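You operate a simulated robot arm through the tools that you are given. There is no shell and no other tool.

You run a simulated robot arm. Do the job below in one go: nothing can be reset, and whatever is moved stays where it is left.

## Task
Put the cotton pads in the pad jar and the buds in the bud jar.
Fine: Both lids go back on.

Only the result counts: the job must be done as asked and must still hold three seconds after the hand-in. Knocking over, shifting, dropping, spilling or breaking anything else fails it. A push-on lid holds only when it is set on centred and level and pressed home; a screw cap is set on level and turned clockwise until tight.

## Robot
A 7-joint arm with a two-finger parallel gripper, fixed in place. Base frame: the origin is at the foot of the arm, x ahead of it, y to its left, z up; the work surface is at about z = 0. Units: m, degrees, N and s.
With the tool pointing down near the work surface it reaches from about 0.24 to 0.62 m from the base axis. Its first joint turns from -66.0 to 66.0 degrees. Payload 2.6 kg.
Tool frame: the origin (TCP) lies between the finger pads and is the grasp point; the fingertips stand 0.03 m ahead of it; z points along the fingers, y is the line along which they close. The gripper opens to 0.094 m. The fingers are 0.028 m wide and 0.01 m thick; the gripper's body (0.05 by 0.096 m) begins 0.055 m behind the TCP.
Orientation is that of the tool frame in the base frame, as a unit quaternion [x, y, z, w]. With the fingers straight down and closing along the base's y, the tool's x points along the base's -x, its y along +y and its z along -z.

## Interface
- The arm moves only by the tool nudge_tool. Its argument "rows" is a list of rows, each a list of 7 numbers: the opening, from 0 (shut) to 1 (fully open), then the shift along the tool's x, y, z in units of 30 mm (1.0 is 30 mm), then the turn, a rotation vector about the tool's x, y, z in units of 6 degrees (1.0 is 6 degrees). In form: [[claw, dx, dy, dz, ax, ay, az], ...]. A call has 1 to 20 rows; each row shifts and turns the commanded pose from where the row before left it, along the tool's axes as they then stand. A call with a number of a shift or a turn outside -1 to 1 is refused whole. Rows are played at 5 a second. More than 0.05 m and 8.6 degrees between two rows, or a gripper value outside its range, and nothing of the call is played. Where a pose cannot be reached the arm comes as near as it can. A force on the tool above 70 N (or 10 N above the force at the start of the call, whichever is more), or a blocked arm, ends the call early, and 0.2 s more pass. Each finger travels about 0.072 m/s and halts on what it meets, pressing with about 44 N; the grip force reading is that of the motor and also rises with nothing between the fingers. The clock runs only during rows and for 0.2 s after the last one: add rows that do not move to give the fingers time. The reply holds the time, the measured pose of the TCP, the force on the tool along the base axes, the opening and the grip force, in the units named above and with some noise, with the torque about the TCP (base axes, N m) and any sound that the robot's microphone picked up, and new pictures: "views" is both (left out), scene, wrist or none.
- Cameras (640 x 400 px; columns grow to the right, rows downward): "scene" is fixed at [-0.0137, 0.411, 0.5499]; the picture's right is [-1.00, 0.05, 0.00], its down [0.03, 0.66, -0.75] and it looks along [-0.04, -0.75, -0.66] (base axes); focal length 258 px, centre (320, 200). "wrist" rides on the gripper at [0.076, 0.014, -0.103] in the tool frame; the picture's right is [-0.18, 0.98, 0.00], its down [-0.75, -0.14, -0.64] and it looks along [-0.63, -0.12, 0.77] (tool axes); focal length 243 px, centre (320, 200). There is no depth. A picture from a camera that has moved, and an enlarged one, comes with that camera's place and axes in the base frame and with its lens. The place of the scene camera against the robot may be out by one fixed shift of up to 0.018 m in any direction.
- enlarge(camera, box): a new picture of the part [left, top, right, bottom] of that camera's present view, enlarged. No time passes.
- finish_job(): hands the job in; it is judged then, once.

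Places have to be worked out from the pictures, the camera data and where the tool is seen. Open the gripper and draw the arm clear of the work before you hand the job in, unless the task says otherwise.

The tools are called as a command line: name --pt "numbers of a row" for each row, then --argument value for the rest, lists and objects as JSON in quotes. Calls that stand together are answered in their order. nudge_tool: Moves the arm, as the interface text tells. Its arguments: {"type":"object","properties":{"rows":{"type":"array"},"views":{"type":"string","enum":["both","scene","wrist","none"]}},"required":["rows"]} The other tools are called the same way: enlarge (camera, box) takes an enlarged picture of a part of a camera's view; finish_job () hands the job in.

At the start:

```text
t: 0.0
tool_pos: [0.389, -0.0746, 0.3444]
tcp_rot: [-0.001, 1.0, 0.0, 0.001]
force: [-0.4, -0.4, -0.6]
torque: [-0.02, -0.01, 0.0]
finger_gap: 0.094
grasp_force: 0.1
```

scene: 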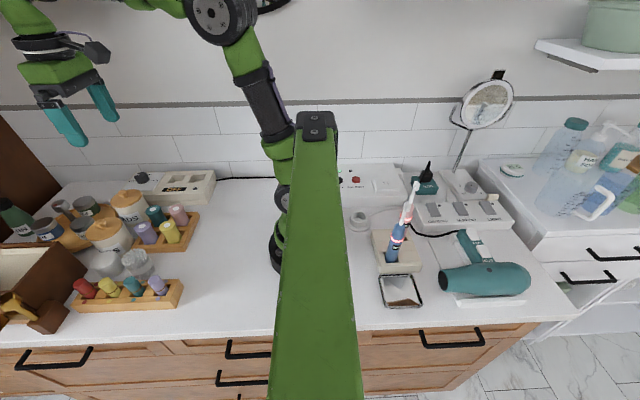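
wrist: 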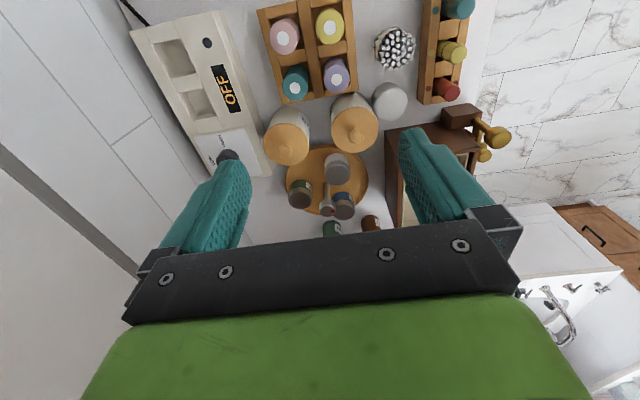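

I'll look closer at both camera views around the jars, pads and buds before moving anything.

enlarge --camera "scene" --box '[0, 160, 220, 350]'

enlarge --camera "wrist" --box '[240, 0, 500, 240]'

```text
2.11 times, centred on (110, 255) of scene
camera zoom: at [-0.0137, 0.411, 0.5499], right [-1.0, 0.05, 0.0], down [0.03, 0.66, -0.75], along [-0.04, -0.75, -0.66], focal length 544 px, centre (762, 84)
```

zoom: 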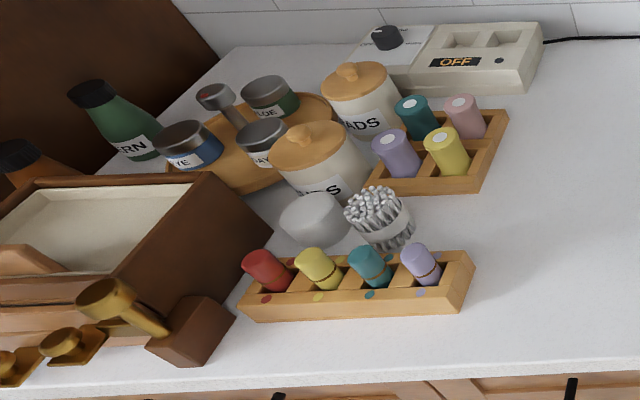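

```text
1.67 times, centred on (370, 120) of wrist
camera zoom: at [0.3129, -0.0604, 0.4477], right [0.18, 0.98, 0.0], down [0.75, -0.14, 0.64], along [0.63, -0.12, -0.77], focal length 404 px, centre (237, 333)
```

zoom: 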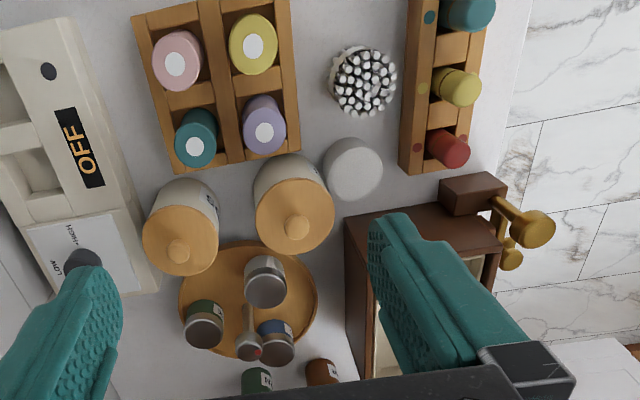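

The front jar label looks like "…DS" and the rear "…ADS". I'll zoom in more on the labels, the pads and the buds to be sure which jar is which.

enlarge --camera "scene" --box '[80, 180, 180, 243]'

enlarge --camera "scene" --box '[70, 220, 170, 283]'

enlarge --camera "wrist" --box '[250, 70, 420, 176]'

```text
6.35 times, centred on (130, 212) of scene
camera zoom: at [-0.0137, 0.411, 0.5499], right [-1.0, 0.05, 0.0], down [0.03, 0.66, -0.75], along [-0.04, -0.75, -0.66], focal length 1641 px, centre (1526, 127)
```

zoom: 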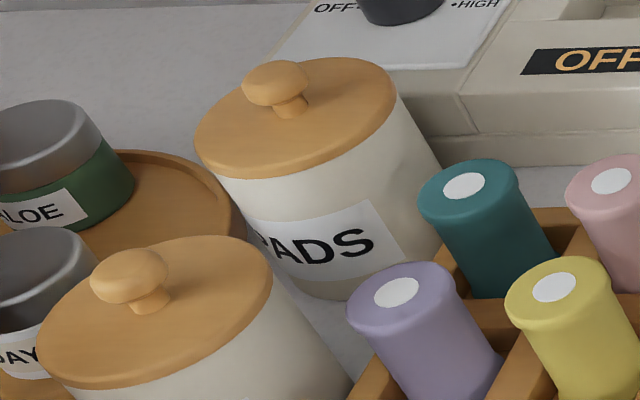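

```text
6.35 times, centred on (120, 252) of scene
camera zoom: at [-0.0137, 0.411, 0.5499], right [-1.0, 0.05, 0.0], down [0.03, 0.66, -0.75], along [-0.04, -0.75, -0.66], focal length 1641 px, centre (1590, -127)
```

zoom: 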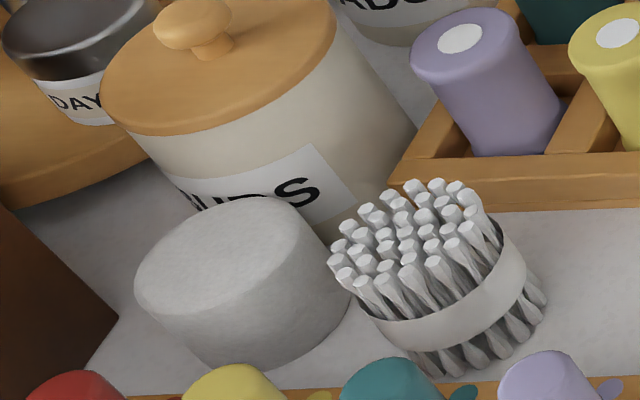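

```text
3.76 times, centred on (335, 123) of wrist
camera zoom: at [0.3129, -0.0604, 0.4477], right [0.18, 0.98, 0.0], down [0.75, -0.14, 0.64], along [0.63, -0.12, -0.77], focal length 913 px, centre (264, 490)
```

zoom: 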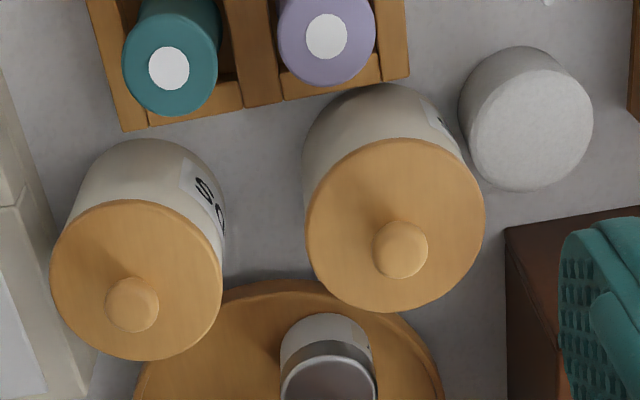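

Labels confirmed: the front jar is BUDS and the rear jar is PADS. I judge the lids to be about 75 mm wide with knobs, BUDS near (0.48,-0.04), PADS near (0.48,-0.15), the pad stack near (0.465,0.03) and the bud bundle near (0.38,0.03). I'll move the wrist camera for a second view so I can triangulate.

nudge_tool --pt "1 0.33 0.83 0.7 0 0 0" --pt "1 0.33 0.83 0.7 0 0 0" --pt "1 0.34 0.83 0.7 0 0 0" --pt "1 0 0 0 0 0 0" --pt "1 0 0 0 0 0 0" --views "both"

```text
t: 1.2
tool_pos: [0.3586, 0.0021, 0.2822]
tcp_rot: [0.0, 1.0, 0.0, 0.0]
force: [-0.3, -0.5, 0.4]
torque: [0.01, -0.02, 0.03]
finger_gap: 0.0938
grasp_force: 0.0
camera wrist: at [0.2822, 0.0147, 0.3846], right [0.18, 0.98, 0.0], down [0.75, -0.14, 0.64], along [0.63, -0.12, -0.77], focal length 243 px, centre (320, 200)
```

scene: 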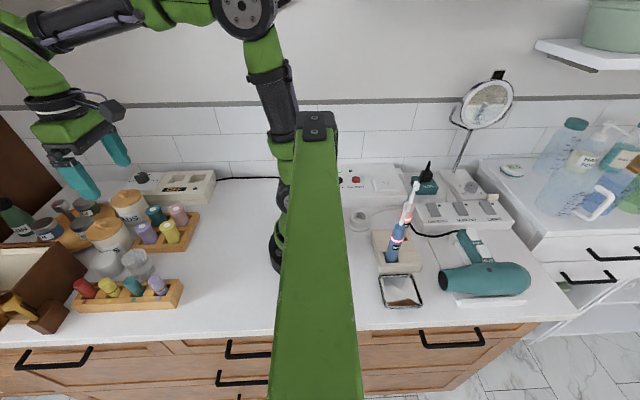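
wrist: 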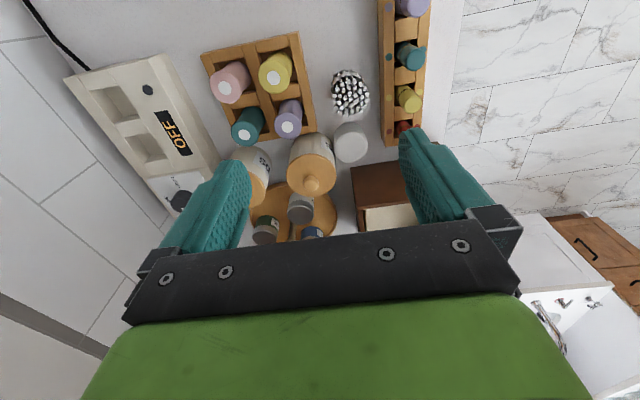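

Now I'll zoom in on the new wrist view to measure pixel positions.

enlarge --camera "wrist" --box '[230, 60, 430, 185]'

enlarge --camera "wrist" --box '[180, 110, 380, 235]'

```text
3.20 times, centred on (330, 122) of wrist
camera zoom: at [0.2822, 0.0147, 0.3846], right [0.18, 0.98, 0.0], down [0.75, -0.14, 0.64], along [0.63, -0.12, -0.77], focal length 776 px, centre (288, 448)
```

zoom: 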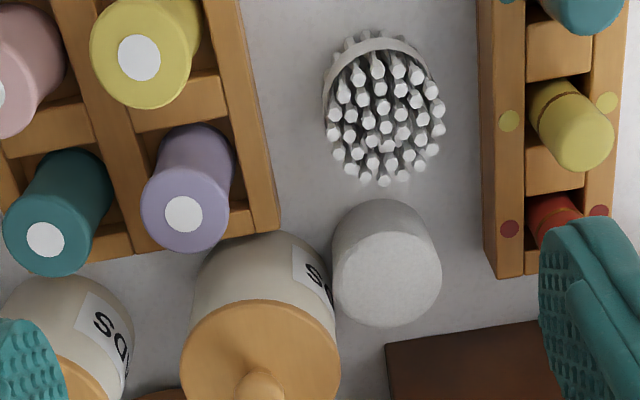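

```text
3.20 times, centred on (280, 172) of wrist
camera zoom: at [0.2822, 0.0147, 0.3846], right [0.18, 0.98, 0.0], down [0.75, -0.14, 0.64], along [0.63, -0.12, -0.77], focal length 776 px, centre (448, 288)
```

zoom: 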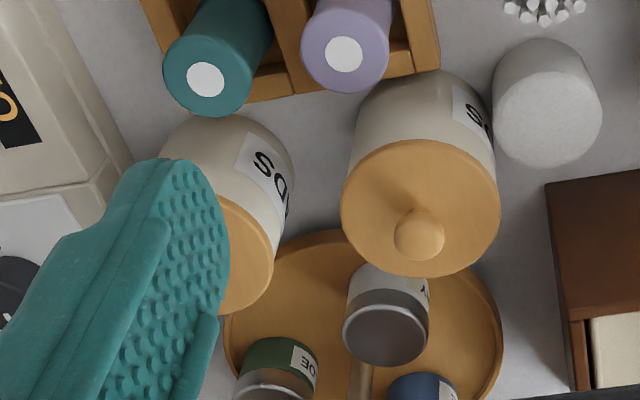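

Triangulating the two views gives these places:
- **BUDS knob:** about (0.485,-0.037,0.096)
- **PADS knob:** about (0.490,-0.151)
- **Pad stack:** about (0.467,0.03), 40 mm high and 55 mm wide
- **Bud bundle:** about (0.388,0.037)

Next I'll hover over the PADS knob to measure it at close range.

nudge_tool --pt "1 -0.73 -0.85 0.3 0 0 0" --pt "1 -0.73 -0.85 0.3 0 0 0" --pt "1 -0.73 -0.85 0.3 0 0 0" --pt "1 -0.73 -0.85 0.3 0 0 0" --pt "1 -0.73 -0.85 0.3 0 0 0" --pt "1 -0.73 -0.85 0.3 0 0 0" --pt "1 0 0 0 0 0 0" --pt "1 0 0 0 0 0 0" --views "both"

```text
t: 3.0
tool_pos: [0.4907, -0.1513, 0.2271]
tcp_rot: [0.0, 1.0, 0.0, 0.001]
force: [-0.7, -0.2, -0.1]
torque: [0.03, 0.01, 0.03]
finger_gap: 0.0941
grasp_force: 0.2
camera wrist: at [0.4151, -0.1373, 0.3303], right [0.18, 0.98, 0.0], down [0.75, -0.14, 0.64], along [0.63, -0.12, -0.77], focal length 243 px, centre (320, 200)
```

scene: 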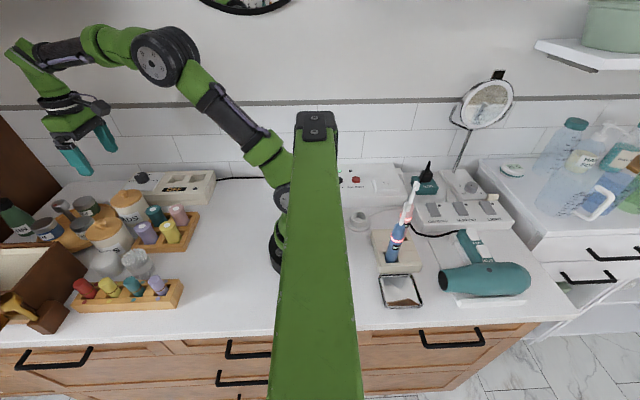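
wrist: 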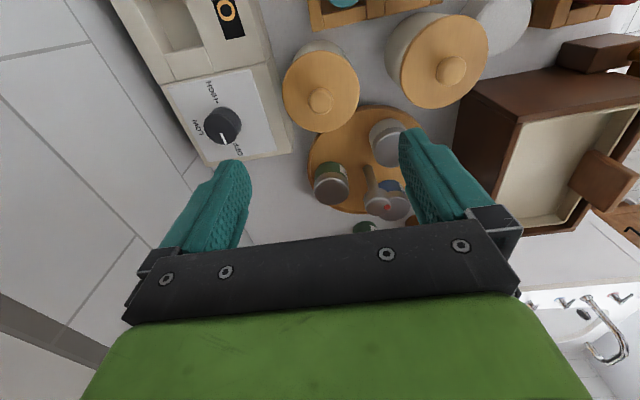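

The knob sits at column 320, so y is right, and x works out within a few mm. I'll zoom in to measure it precisely.

enlarge --camera "wrist" --box '[260, 30, 400, 118]'

enlarge --camera "wrist" --box '[370, 0, 530, 110]'

```text
4.55 times, centred on (330, 74) of wrist
camera zoom: at [0.4151, -0.1373, 0.3303], right [0.18, 0.98, 0.0], down [0.75, -0.14, 0.64], along [0.63, -0.12, -0.77], focal length 1103 px, centre (274, 773)
```

zoom: 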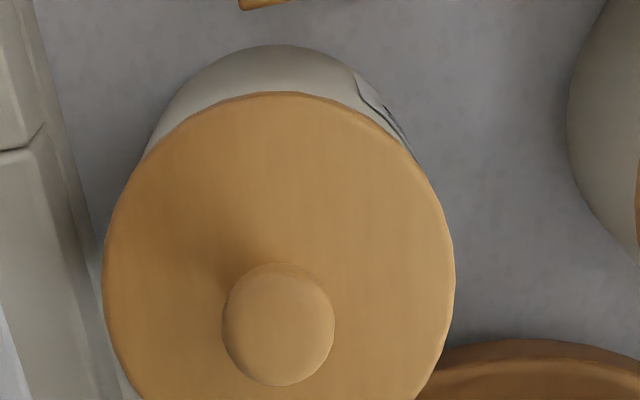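

```text
3.64 times, centred on (450, 55) of wrist
camera zoom: at [0.4151, -0.1373, 0.3303], right [0.18, 0.98, 0.0], down [0.75, -0.14, 0.64], along [0.63, -0.12, -0.77], focal length 882 px, centre (-153, 727)
```

zoom: 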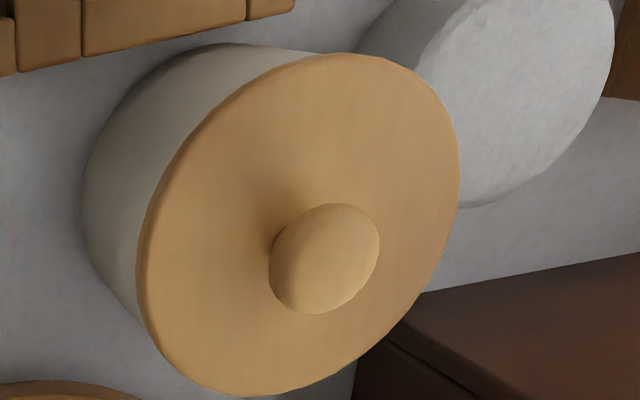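

The knob is centred in y to within 1 mm and about 23 mm wide, and the lid is 76 mm wide. I'll go down to TCP z≈0.155 with a half-open gripper and measure the height again from parallax.

nudge_tool --pt "0.7 0 0 0.8 0 0 0" --pt "0.5 0 0 0.8 0 0 0" --pt "0.5 0 0 0.8 0 0 0" --pt "0.5 0 0 0 0 0 0" --pt "0.5 0 0 0 0 0 0" --views "wrist"

enlarge --camera "wrist" --box '[240, 60, 400, 160]'

enlarge --camera "scene" --box '[60, 130, 200, 218]'

```text
t: 4.2
tool_pos: [0.4904, -0.1518, 0.1548]
tcp_rot: [0.001, 1.0, -0.001, 0.0]
force: [-0.7, 0.3, 0.6]
torque: [0.01, 0.01, 0.02]
finger_gap: 0.0471
grasp_force: 0.1
camera wrist: at [0.4144, -0.1387, 0.2574], right [0.18, 0.98, 0.0], down [0.75, -0.14, 0.64], along [0.63, -0.12, -0.77], focal length 243 px, centre (320, 200)
```

wrist: 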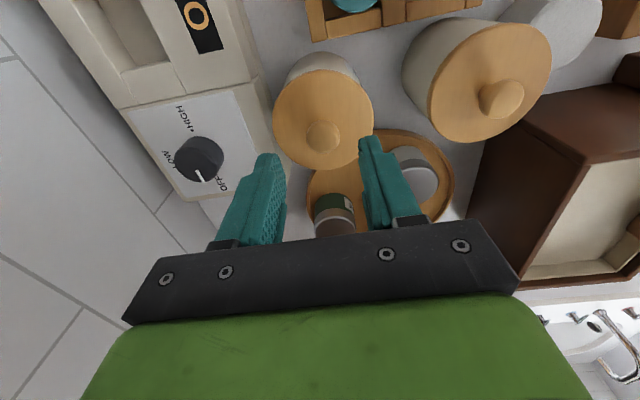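

```text
4.00 times, centred on (320, 110) of wrist
camera zoom: at [0.4144, -0.1387, 0.2574], right [0.18, 0.98, 0.0], down [0.75, -0.14, 0.64], along [0.63, -0.12, -0.77], focal length 970 px, centre (320, 560)
```

zoom: 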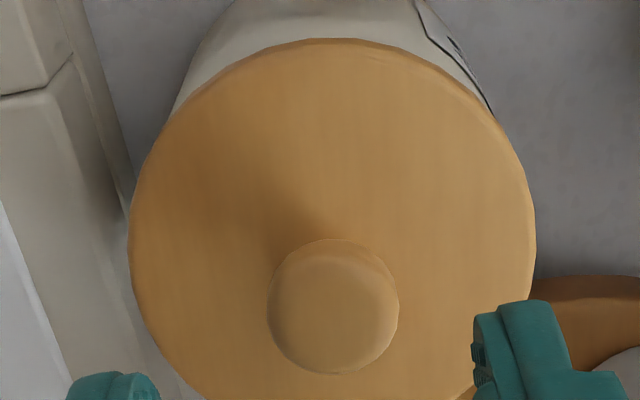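

```text
4.55 times, centred on (130, 174) of scene
camera zoom: at [-0.0137, 0.411, 0.5499], right [-1.0, 0.05, 0.0], down [0.03, 0.66, -0.75], along [-0.04, -0.75, -0.66], focal length 1175 px, centre (1184, 318)
```

zoom: 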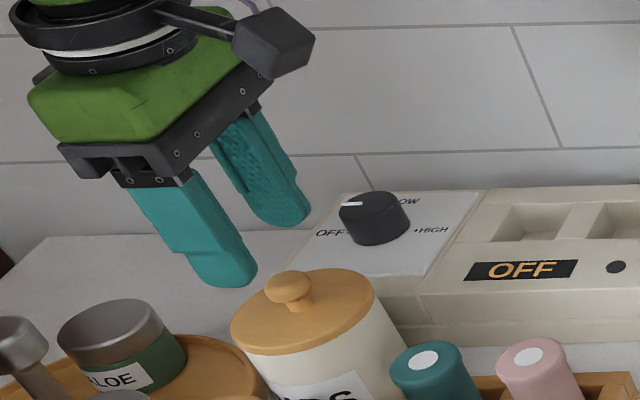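

The knob works out at about (0.490,-0.150), with the lid top near z≈0.078 and the knob top near 0.10. I'll shift 2 mm in +y and go down so the fingertips flank the knob with some clearance above the lid.

nudge_tool --pt "0.5 0 0.06 0.4 0 0 0" --pt "0.5 0 0 0.4 0 0 0" --pt "0.5 0 0 0.4 0 0 0" --pt "0.5 0 0 0 0 0 0" --views "wrist"

enlarge --camera "wrist" --box '[240, 90, 400, 190]'

enlarge --camera "scene" --box '[60, 150, 200, 238]'

```text
t: 5.2
tool_pos: [0.4904, -0.1507, 0.119]
tcp_rot: [0.001, 1.0, -0.001, 0.0]
force: [0.2, 0.1, 0.3]
torque: [0.0, 0.01, 0.0]
finger_gap: 0.0471
grasp_force: 0.0
camera wrist: at [0.4151, -0.1372, 0.2221], right [0.19, 0.98, 0.0], down [0.75, -0.14, 0.64], along [0.63, -0.12, -0.77], focal length 243 px, centre (320, 200)
```

wrist: 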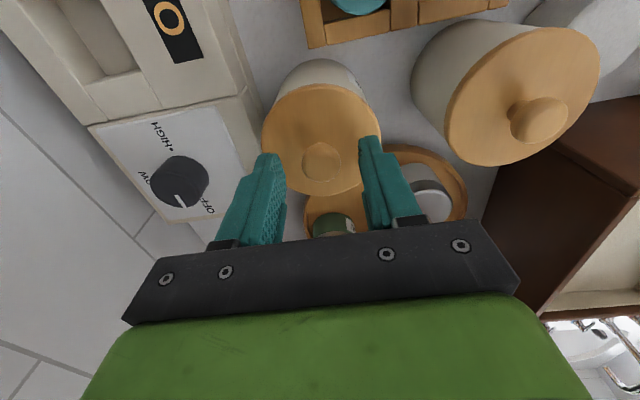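

```text
4.00 times, centred on (320, 140) of wrist
camera zoom: at [0.4151, -0.1372, 0.2221], right [0.19, 0.98, 0.0], down [0.75, -0.14, 0.64], along [0.63, -0.12, -0.77], focal length 970 px, centre (320, 440)
```

zoom: 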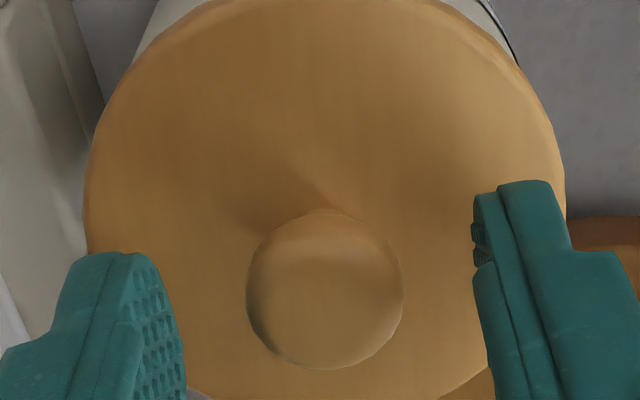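

```text
4.55 times, centred on (130, 194) of scene
camera zoom: at [-0.0137, 0.411, 0.5499], right [-1.0, 0.05, 0.0], down [0.03, 0.66, -0.75], along [-0.04, -0.75, -0.66], focal length 1175 px, centre (1184, 227)
```

zoom: 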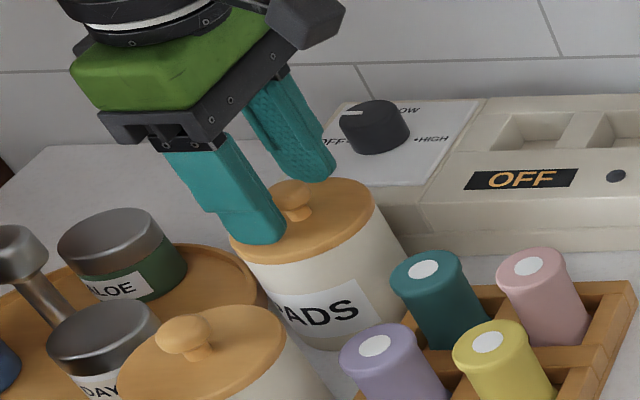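

The knob is centred between the fingers and there's no contact yet. I'll lower in small steps and watch the force, so I find the lid surface without pressing on it.

nudge_tool --pt "0.5 0.03 0 0.1 0 0 0" --pt "0.5 0 0 0 0 0 0" --views "none"

```text
t: 5.8
tool_pos: [0.4896, -0.1506, 0.1149]
tcp_rot: [0.001, 1.0, 0.001, -0.001]
force: [1.1, -0.5, 0.1]
torque: [0.02, 0.02, 0.02]
finger_gap: 0.047
grasp_force: 0.2
```

Still free of contact, so I'll go down another 3 mm.

nudge_tool --pt "0.5 0 0 0.1 0 0 0" --pt "0.5 0 0 0 0 0 0" --views "wrist"

enlarge --camera "scene" --box '[80, 170, 180, 233]'

enlarge --camera "wrist" --box '[240, 90, 400, 190]'

```text
t: 6.4
tool_pos: [0.4903, -0.1498, 0.1145]
tcp_rot: [0.001, 1.0, 0.001, 0.001]
force: [-3.5, 0.4, 10.7]
torque: [0.09, 0.14, 0.04]
finger_gap: 0.047
grasp_force: 0.1
camera wrist: at [0.4135, -0.1365, 0.2174], right [0.19, 0.98, 0.0], down [0.75, -0.14, 0.64], along [0.63, -0.12, -0.77], focal length 243 px, centre (320, 200)
```

wrist: 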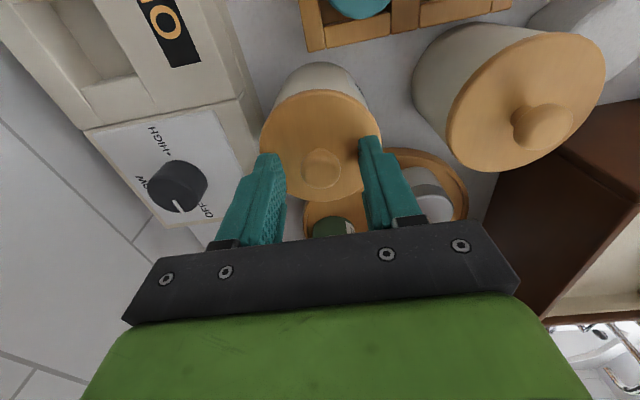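

```text
6.35 times, centred on (130, 202) of scene
camera zoom: at [-0.0138, 0.411, 0.5499], right [-1.0, 0.05, 0.0], down [0.03, 0.66, -0.75], along [-0.04, -0.75, -0.66], focal length 1641 px, centre (1526, 190)
```

zoom: 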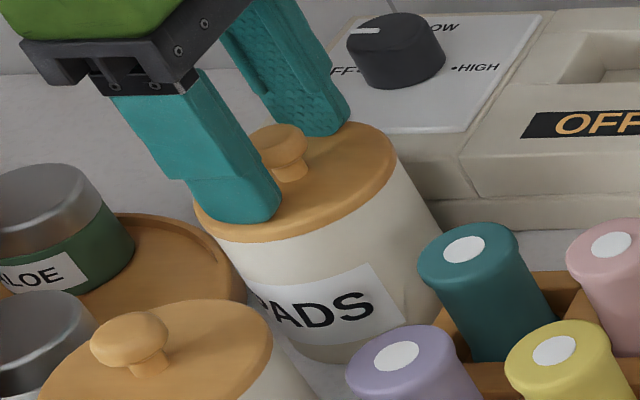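

```text
4.00 times, centred on (320, 140) of wrist
camera zoom: at [0.4135, -0.1365, 0.2174], right [0.19, 0.98, 0.0], down [0.75, -0.14, 0.64], along [0.63, -0.12, -0.77], focal length 970 px, centre (320, 440)
```

zoom: 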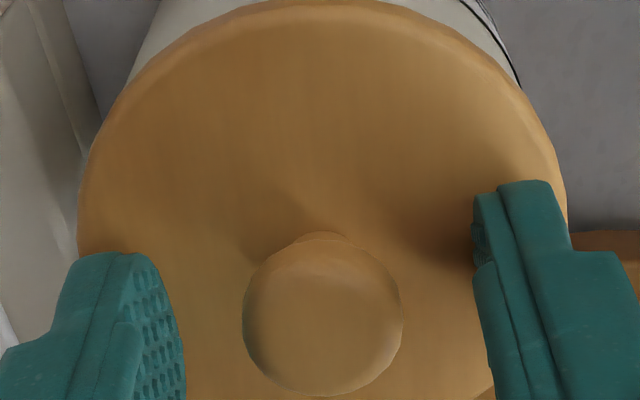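

That's contact at 10.7 N, so the lid top is at z≈0.0845. I'll back off about 3 mm and close on the knob.

nudge_tool --pt "0.5 0 0 -0.11 0 0 0" --pt "0.4 0 0 0 0 0 0" --pt "0.3 0 0 0 0 0 0" --pt "0.2 0 0 0 0 0 0" --pt "0.1 0 0 0 0 0 0" --pt "0.1 0 0 0 0 0 0" --views "wrist"

enlarge --camera "scene" --box '[80, 170, 180, 233]'

```text
t: 7.8
tool_pos: [0.4896, -0.1511, 0.1166]
tcp_rot: [0.0, 1.0, -0.001, 0.0]
force: [0.2, -0.1, -0.5]
torque: [0.01, -0.03, -0.02]
finger_gap: 0.0209
grasp_force: 43.8
heard: snap
camera wrist: at [0.4134, -0.1369, 0.2199], right [0.18, 0.98, 0.0], down [0.75, -0.14, 0.64], along [0.63, -0.12, -0.77], focal length 243 px, centre (320, 200)
```

wrist: 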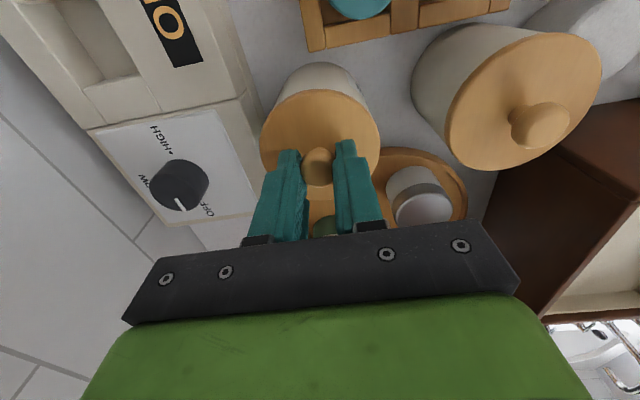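

```text
6.35 times, centred on (130, 202) of scene
camera zoom: at [-0.0137, 0.411, 0.5499], right [-1.0, 0.05, 0.0], down [0.03, 0.66, -0.75], along [-0.04, -0.75, -0.66], focal length 1641 px, centre (1526, 190)
```

zoom: 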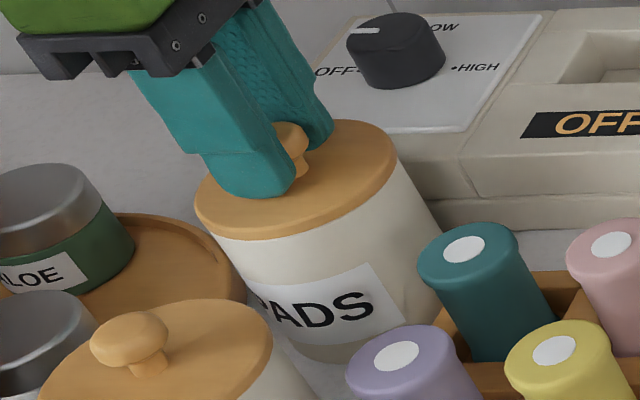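

I have the knob gripped at a 20.9 mm gap, and I heard a "snap", probably the push-on lid popping. I'll lift gently straight up and check the force and whether the jar stays down.

nudge_tool --pt "0.1 0 0 -0.15 0 0 0" --pt "0.1 0 0 -0.15 0 0 0" --pt "0.1 0 0 0 0 0 0" --views "scene"

enlarge --camera "scene" --box '[80, 170, 180, 233]'

enlarge --camera "wrist" --box '[240, 40, 400, 140]'

```text
t: 8.6
tool_pos: [0.4891, -0.151, 0.1275]
tcp_rot: [0.001, 1.0, 0.0, 0.0]
force: [0.5, 0.0, -0.1]
torque: [0.0, 0.02, -0.02]
finger_gap: 0.0211
grasp_force: 44.3
```

scene: 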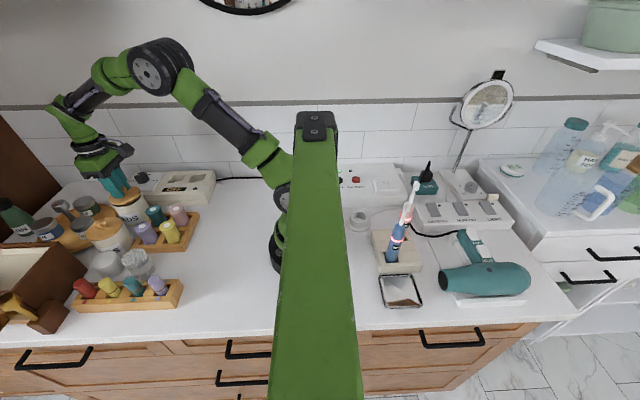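

```text
6.35 times, centred on (130, 202) of scene
camera zoom: at [-0.0137, 0.411, 0.5499], right [-1.0, 0.05, 0.0], down [0.03, 0.66, -0.75], along [-0.04, -0.75, -0.66], focal length 1641 px, centre (1526, 190)
```

zoom: 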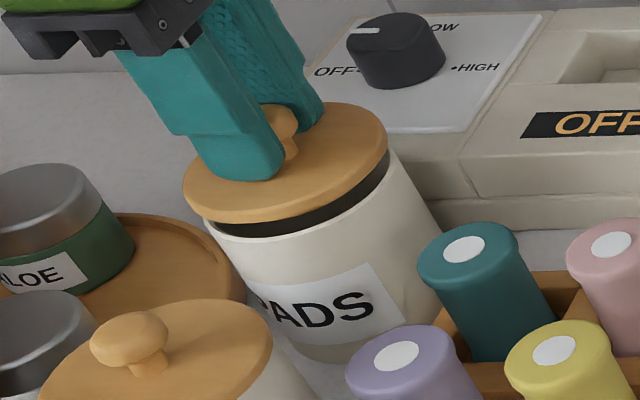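

```text
4.00 times, centred on (320, 90) of wrist
camera zoom: at [0.4134, -0.1372, 0.2294], right [0.18, 0.98, 0.0], down [0.75, -0.14, 0.64], along [0.63, -0.12, -0.77], focal length 970 px, centre (320, 640)
```

zoom: 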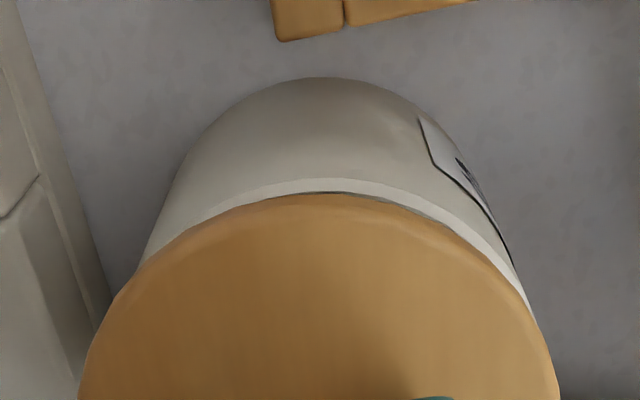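

The lid came off cleanly and the jar stayed in place. I'll raise it and carry it to the empty counter near (0.27,0.015).

nudge_tool --pt "0.1 0 0 -0.4 0 0 0" --pt "0.1 0 0 -0.7 0 0 0" --pt "0.1 0 0 -0.8 0 0 0" --pt "0.1 0 0 -0.6 0 0 0" --pt "0.1 0.5 0.35 0 0 0 0" --pt "0.1 0.8 0.65 0 0 0 0" --pt "0.1 0.9 0.7 0 0 0 0" --pt "0.1 0.9 0.7 0 0 0 0" --pt "0.1 0.9 0.7 0 0 0 0" --pt "0.1 0.9 0.7 0 0 0 0" --pt "0.1 0.9 0.7 0 0 0 0" --pt "0.1 0.9 0.7 0 0 0 0" --pt "0.1 0.6 0.33 0 0 0 0" --pt "0.1 0 0 0 0 0 0" --pt "0.1 0 0 0 0 0 0" --views "both"

enlarge --camera "wrist" --box '[220, 20, 460, 170]'

enlarge --camera "scene" --box '[60, 150, 260, 275]'

```text
t: 11.8
tool_pos: [0.2695, 0.0134, 0.1999]
tcp_rot: [0.0, 1.0, 0.0, -0.001]
force: [-0.5, 0.9, -0.3]
torque: [0.02, 0.02, 0.02]
finger_gap: 0.0094
grasp_force: 0.0
camera wrist: at [0.1934, 0.0284, 0.3031], right [0.18, 0.98, 0.0], down [0.75, -0.14, 0.64], along [0.63, -0.12, -0.77], focal length 243 px, centre (320, 200)
```

scene: 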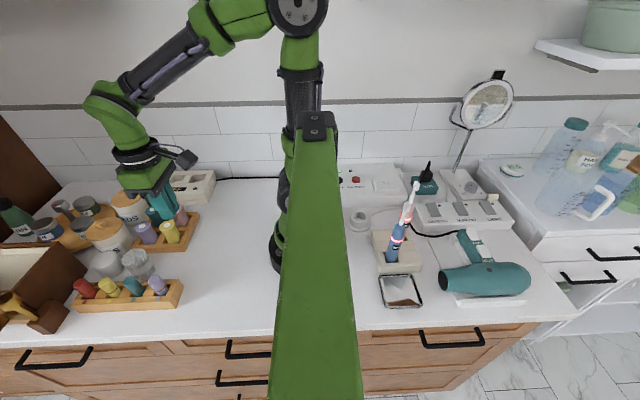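
wrist: 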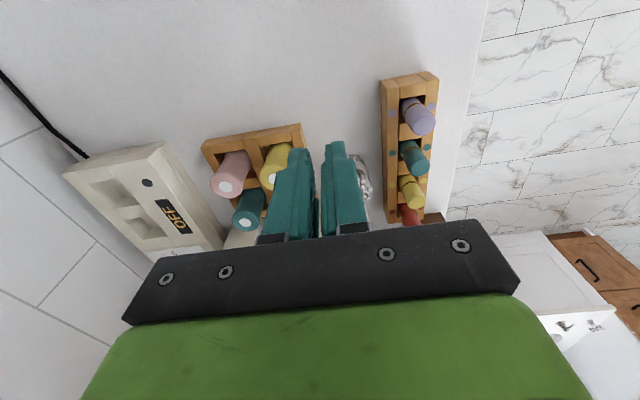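

```text
2.67 times, centred on (340, 95) of wrist
camera zoom: at [0.1934, 0.0284, 0.3031], right [0.18, 0.98, 0.0], down [0.75, -0.14, 0.64], along [0.63, -0.12, -0.77], focal length 647 px, centre (267, 480)
```

zoom: 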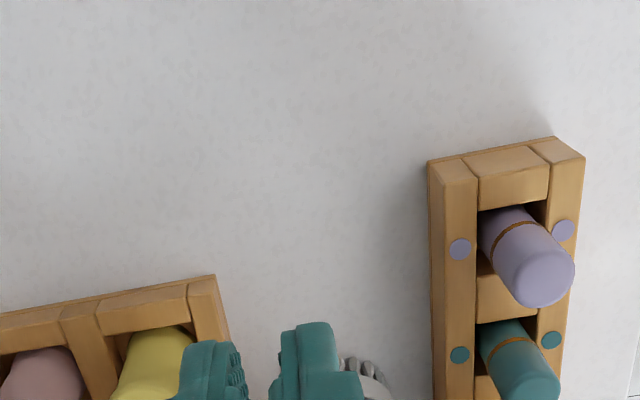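

```text
3.20 times, centred on (160, 212) of scene
camera zoom: at [-0.0137, 0.411, 0.5499], right [-1.0, 0.05, 0.0], down [0.03, 0.66, -0.75], along [-0.04, -0.75, -0.66], focal length 827 px, centre (832, 160)
```

zoom: 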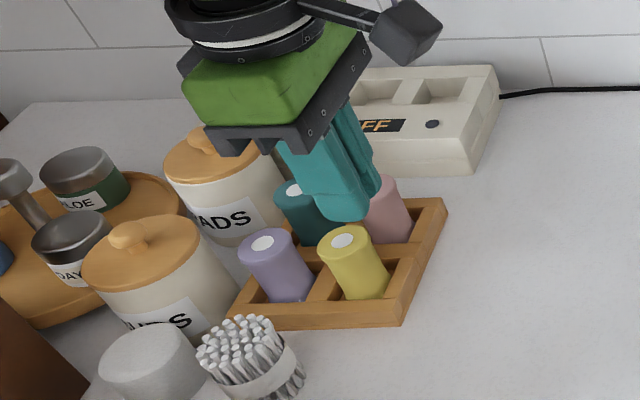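

The gripper is empty (gap 9 mm) and the lid looks to be back on top of the PADS jar. I'll zoom in to see exactly how it's sitting.

enlarge --camera "scene" --box '[80, 180, 180, 243]'

nudge_tool --pt "0.3 0.2 0 -0.8 0 0 0" --pt "0.5 0 0 -0.8 0 0 0" --pt "0.7 0 -0.8 -0.4 0 0 0" --pt "1 0 -0.9 0 0 0 0" --pt "1 0 -0.9 0 0 0 0" --pt "1 0 -0.9 0 0 0 0" --pt "1 -0.6 -0.5 0 0 0 0" --pt "1 -0.8 0 0 0 0 0" --pt "1 -0.8 0 0 0 0 0" --pt "1 0 0 0 0 0 0" --views "both"

```text
6.35 times, centred on (130, 212) of scene
camera zoom: at [-0.0137, 0.411, 0.5499], right [-1.0, 0.05, 0.0], down [0.03, 0.66, -0.75], along [-0.04, -0.75, -0.66], focal length 1641 px, centre (1526, 127)
```

zoom: 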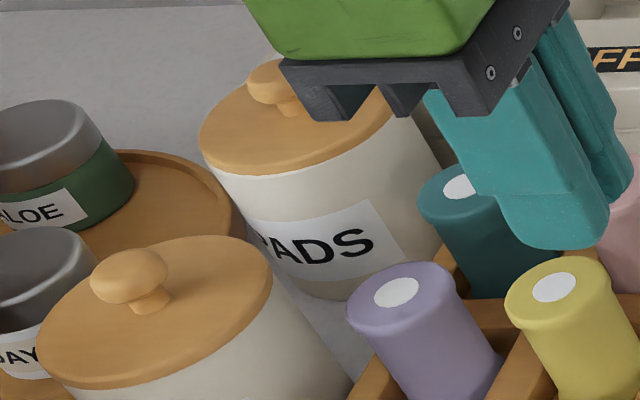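

```text
t: 14.0
tool_pos: [0.3303, -0.1047, 0.2604]
tcp_rot: [0.0, 1.0, 0.0, 0.001]
force: [-0.4, -0.9, 0.3]
torque: [-0.01, -0.01, 0.01]
finger_gap: 0.0939
grasp_force: 0.1
camera wrist: at [0.2546, -0.0911, 0.3644], right [0.18, 0.98, 0.0], down [0.75, -0.14, 0.64], along [0.63, -0.12, -0.77], focal length 243 px, centre (320, 200)
```

scene: 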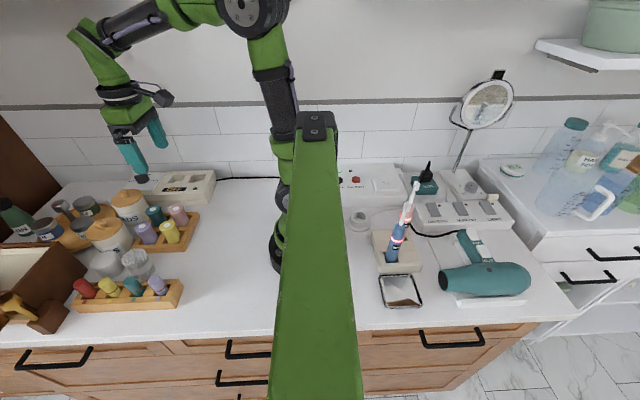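
wrist: 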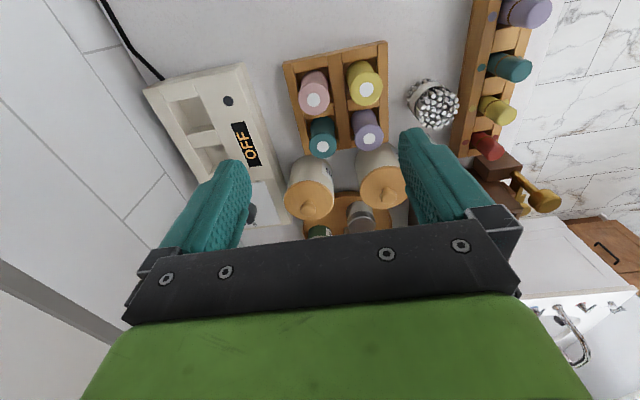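

The lid did drop back onto the jar. I'll look closely at its seating from both cameras.

enlarge --camera "scene" --box '[80, 180, 180, 243]'

enlarge --camera "wrist" --box '[260, 140, 420, 240]'

```text
6.35 times, centred on (130, 212) of scene
camera zoom: at [-0.0137, 0.411, 0.5499], right [-1.0, 0.05, 0.0], down [0.03, 0.66, -0.75], along [-0.04, -0.75, -0.66], focal length 1641 px, centre (1526, 127)
```

zoom: 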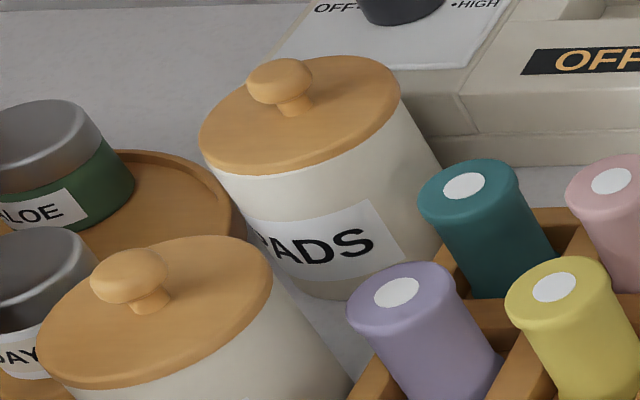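

```text
4.00 times, centred on (340, 190) of wrist
camera zoom: at [0.2546, -0.0911, 0.3644], right [0.18, 0.98, 0.0], down [0.75, -0.14, 0.64], along [0.63, -0.12, -0.77], focal length 970 px, centre (240, 240)
```

zoom: 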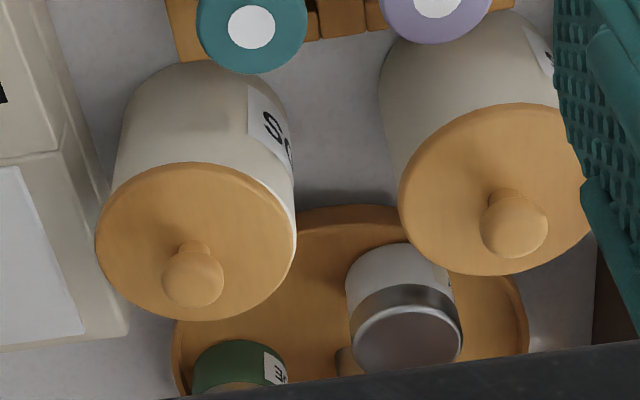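

The lid is resting back on the jar about 2 mm off and not pressed home, and the jar itself hasn't moved. So the grip slipped early in the lift. I'll hover over the knob again, then re-grip and lift much more slowly.

nudge_tool --pt "1 -0.877 -0.263 0.333 0 0 0" --pt "1 -0.877 -0.263 0.333 0 0 0" --pt "1 -0.877 -0.263 0.333 0 0 0" --pt "0.8 -0.877 -0.263 0.333 0 0 0" --pt "0.5 -0.877 -0.263 0.333 0 0 0" --pt "0.5 -0.877 -0.263 0.333 0 0 0" --pt "0.5 0 0 0.7 0 0 0" --pt "0.5 0 0 0.7 0 0 0" --pt "0.5 0 0 0 0 0 0" --views "wrist"

enlarge --camera "wrist" --box '[240, 60, 400, 160]'

enlarge --camera "scene" --box '[80, 150, 180, 213]'

```text
t: 16.0
tool_pos: [0.4881, -0.1522, 0.1588]
tcp_rot: [0.001, 1.0, 0.0, 0.0]
force: [0.8, 0.1, 0.1]
torque: [-0.02, -0.02, 0.0]
finger_gap: 0.047
grasp_force: 0.0
camera wrist: at [0.4115, -0.1384, 0.2616], right [0.19, 0.98, 0.0], down [0.75, -0.14, 0.64], along [0.63, -0.12, -0.77], focal length 243 px, centre (320, 200)
```

wrist: 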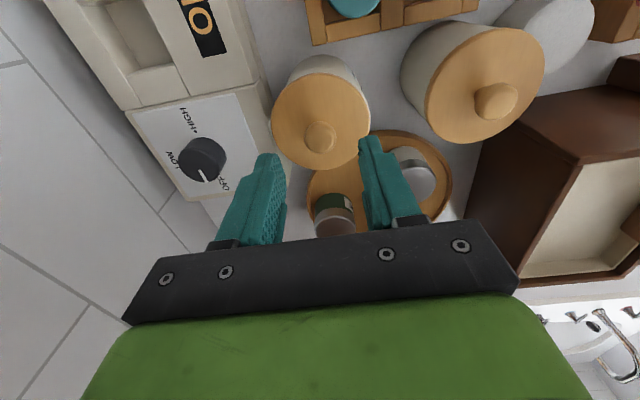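

```text
4.00 times, centred on (320, 110) of wrist
camera zoom: at [0.4115, -0.1384, 0.2616], right [0.19, 0.98, 0.0], down [0.75, -0.14, 0.64], along [0.63, -0.12, -0.77], focal length 970 px, centre (320, 560)
```

zoom: 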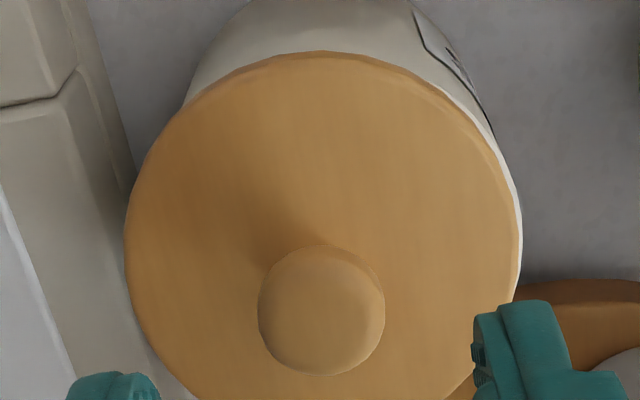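

```text
6.35 times, centred on (130, 182) of scene
camera zoom: at [-0.0137, 0.411, 0.5499], right [-1.0, 0.05, 0.0], down [0.03, 0.66, -0.75], along [-0.04, -0.75, -0.66], focal length 1641 px, centre (1526, 318)
```

zoom: 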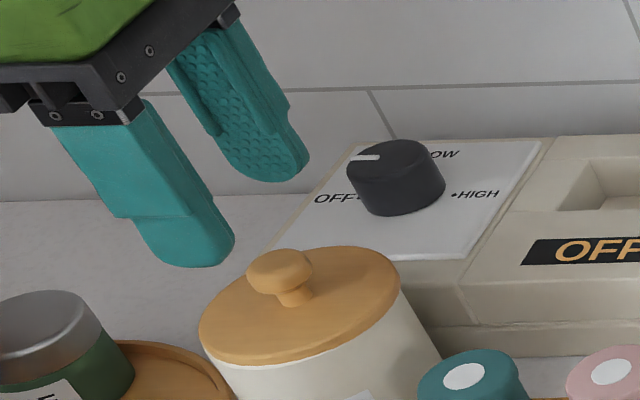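

The knob is centred again (column 321). I'll go down to just above the lid, close fully and wait for the grip to settle, without lifting yet.

nudge_tool --pt "0.5 0 0 0.5 0 0 0" --pt "0.5 0 0 0.5 0 0 0" --pt "0.5 0 0 0.35 0 0 0" --pt "0.5 0 0 0 0 0 0" --views "none"

enlarge --camera "scene" --box '[100, 180, 150, 211]'

enlarge --camera "wrist" --box '[270, 120, 370, 183]'

```text
t: 17.0
tool_pos: [0.4889, -0.1518, 0.118]
tcp_rot: [0.0, 1.0, 0.0, 0.0]
force: [0.2, -0.1, -0.6]
torque: [-0.02, 0.0, -0.02]
finger_gap: 0.0468
grasp_force: 0.1
```

```text
12.80 times, centred on (125, 196) of scene
camera zoom: at [-0.0137, 0.411, 0.5499], right [-1.0, 0.05, 0.0], down [0.03, 0.66, -0.75], along [-0.04, -0.75, -0.66], focal length 3308 px, centre (2816, 258)
```

zoom: 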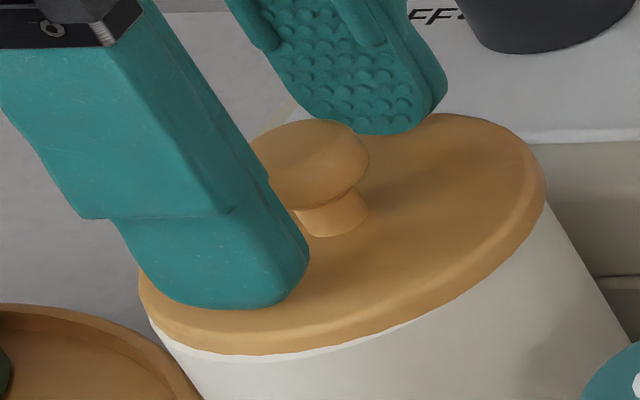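

```text
6.35 times, centred on (320, 152) of wrist
camera zoom: at [0.4128, -0.1385, 0.2203], right [0.18, 0.98, 0.0], down [0.75, -0.14, 0.64], along [0.63, -0.12, -0.77], focal length 1540 px, centre (320, 508)
```

zoom: 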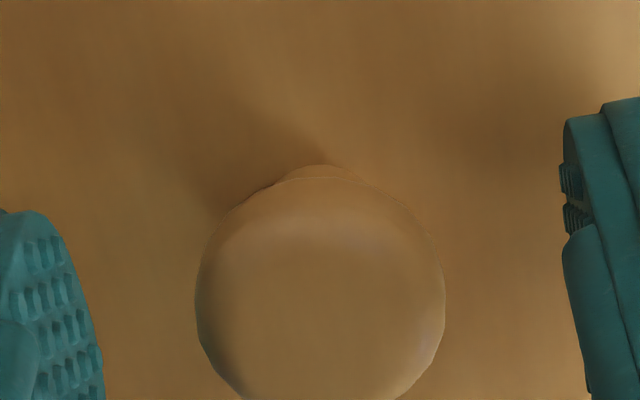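

The fingertips sit about 3 mm above the lid, on either side of the mushroom-shaped knob. I'll lower 1.5 mm, close fully, hold, and then raise only 6 mm very slowly.

nudge_tool --pt "0.5 0 0 0.05 0 0 0" --pt "0.35 0 0 0 0 0 0" --pt "0.25 0 0 0 0 0 0" --pt "0.15 0 0 0 0 0 0" --pt "0.0 0 0 0 0 0 0" --pt "0.0 0 0 0 0 0 0" --pt "0.0 0 0 0 0 0 0" --views "none"

enlarge --camera "scene" --box '[90, 180, 165, 227]'

enlarge --camera "wrist" --box '[270, 120, 370, 183]'

```text
t: 18.6
tool_pos: [0.4893, -0.1523, 0.1167]
tcp_rot: [0.0, 1.0, 0.0, 0.0]
force: [0.9, 3.3, 3.0]
torque: [0.16, -0.14, 0.03]
finger_gap: 0.0204
grasp_force: 44.4
heard: snap
```

```text
8.51 times, centred on (128, 204) of scene
camera zoom: at [-0.0137, 0.411, 0.5499], right [-1.0, 0.05, 0.0], down [0.03, 0.66, -0.75], along [-0.04, -0.75, -0.66], focal length 2200 px, centre (1958, 170)
```

zoom: 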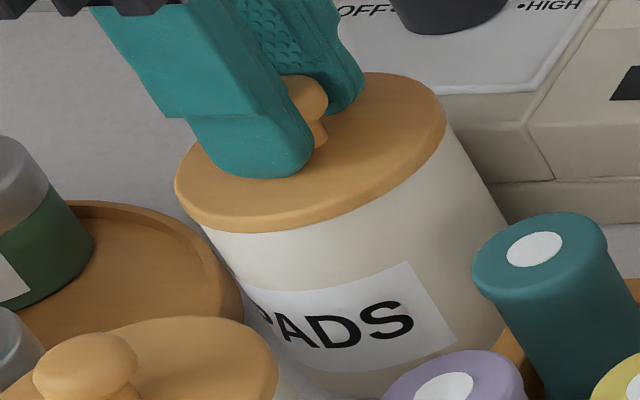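

```text
6.35 times, centred on (320, 152) of wrist
camera zoom: at [0.4127, -0.1385, 0.2195], right [0.18, 0.98, 0.0], down [0.75, -0.14, 0.64], along [0.63, -0.12, -0.77], focal length 1540 px, centre (320, 508)
```

zoom: 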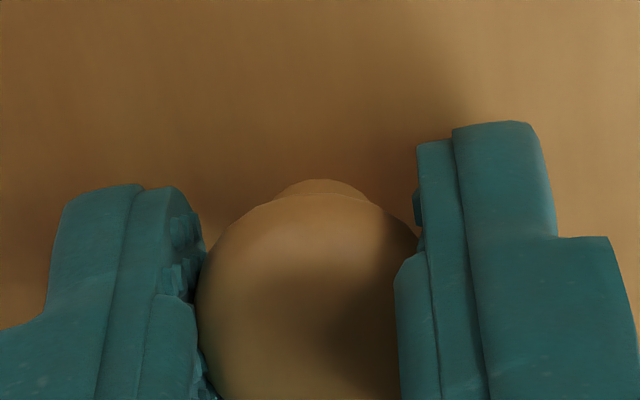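

There was another "snap" on closing, and the grip is firm (gap 20.4 mm, 44 N). Now I'll lift slowly in 2 mm rows and watch the force.

nudge_tool --pt "0.0 0 0 -0.07 0 0 0" --pt "0.0 0 0 -0.07 0 0 0" --pt "0.0 0 0 -0.07 0 0 0" --pt "0.0 0 0 0 0 0 0" --views "none"

enlarge --camera "scene" --box '[90, 180, 165, 227]'

enlarge --camera "wrist" --box '[270, 120, 370, 183]'

```text
t: 19.6
tool_pos: [0.4884, -0.1524, 0.1221]
tcp_rot: [0.0, 1.0, 0.001, -0.001]
force: [-0.5, 0.1, -0.4]
torque: [-0.03, -0.01, -0.03]
finger_gap: 0.0202
grasp_force: 44.2
heard: snap
```

```text
8.51 times, centred on (128, 204) of scene
camera zoom: at [-0.0137, 0.411, 0.5499], right [-1.0, 0.05, 0.0], down [0.03, 0.66, -0.75], along [-0.04, -0.75, -0.66], focal length 2200 px, centre (1958, 170)
```

zoom: 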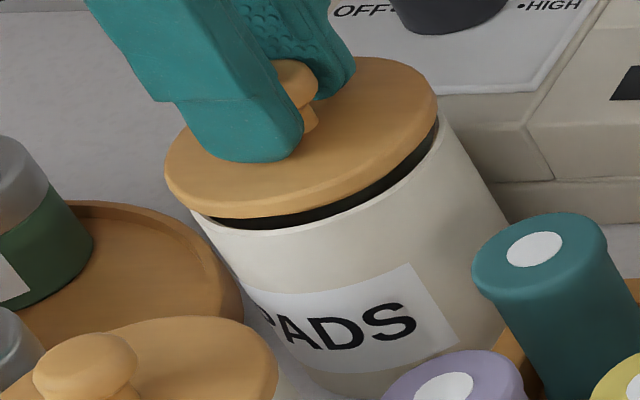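

```text
6.35 times, centred on (320, 152) of wrist
camera zoom: at [0.4129, -0.1387, 0.2259], right [0.18, 0.98, 0.0], down [0.75, -0.14, 0.64], along [0.63, -0.12, -0.77], focal length 1540 px, centre (320, 508)
```

zoom: 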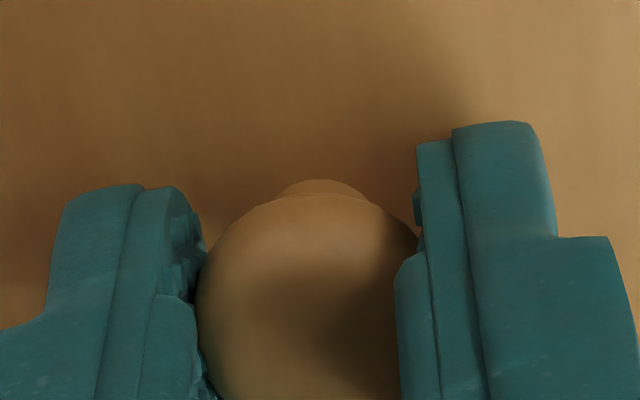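

That snap was the lid popping loose, and it is lifting with the grip steady at 20.2 mm. I'll keep raising slowly.

nudge_tool --pt "0.0 0 0 -0.07 0 0 0" --pt "0.0 0 0 -0.07 0 0 0" --pt "0.0 0 0 -0.07 0 0 0" --pt "0.0 0 0 -0.07 0 0 0" --pt "0.0 0 0 -0.1 0 0 0" --pt "0.0 0 0 -0.1 0 0 0" --pt "0.0 0 0 -0.1 0 0 0" --pt "0.0 0 0 0 0 0 0" --views "none"

enlarge --camera "scene" --box '[80, 170, 180, 233]'

enlarge --camera "wrist" --box '[240, 90, 400, 190]'

```text
t: 21.4
tool_pos: [0.4869, -0.1519, 0.1394]
tcp_rot: [-0.001, 1.0, -0.001, 0.0]
force: [-0.3, -0.3, -0.3]
torque: [0.0, 0.02, -0.02]
finger_gap: 0.0204
grasp_force: 44.2
```

```text
6.35 times, centred on (130, 202) of scene
camera zoom: at [-0.0137, 0.411, 0.5499], right [-1.0, 0.05, 0.0], down [0.03, 0.66, -0.75], along [-0.04, -0.75, -0.66], focal length 1641 px, centre (1526, 190)
```

zoom: 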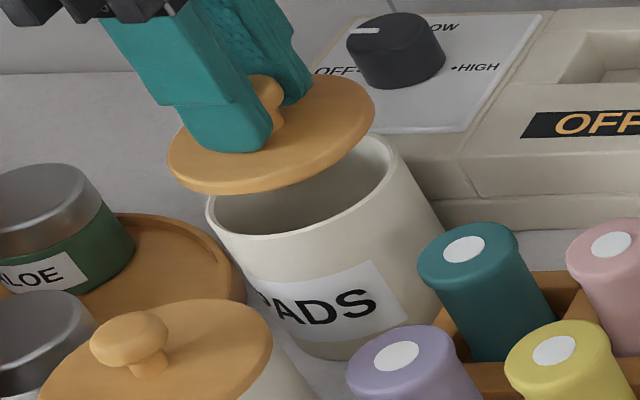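

```text
4.00 times, centred on (320, 140) of wrist
camera zoom: at [0.4119, -0.1384, 0.2438], right [0.18, 0.98, 0.0], down [0.75, -0.14, 0.64], along [0.63, -0.12, -0.77], focal length 970 px, centre (320, 440)
```

zoom: 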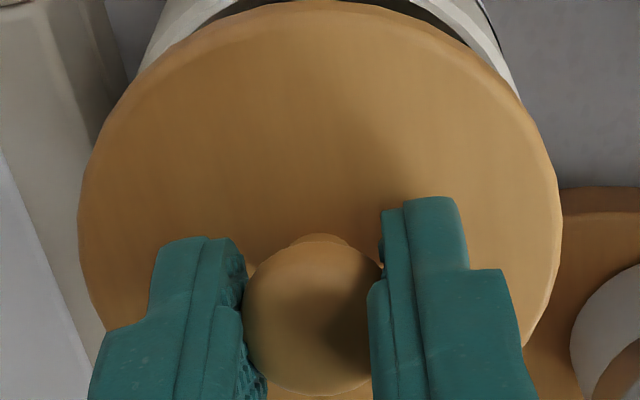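

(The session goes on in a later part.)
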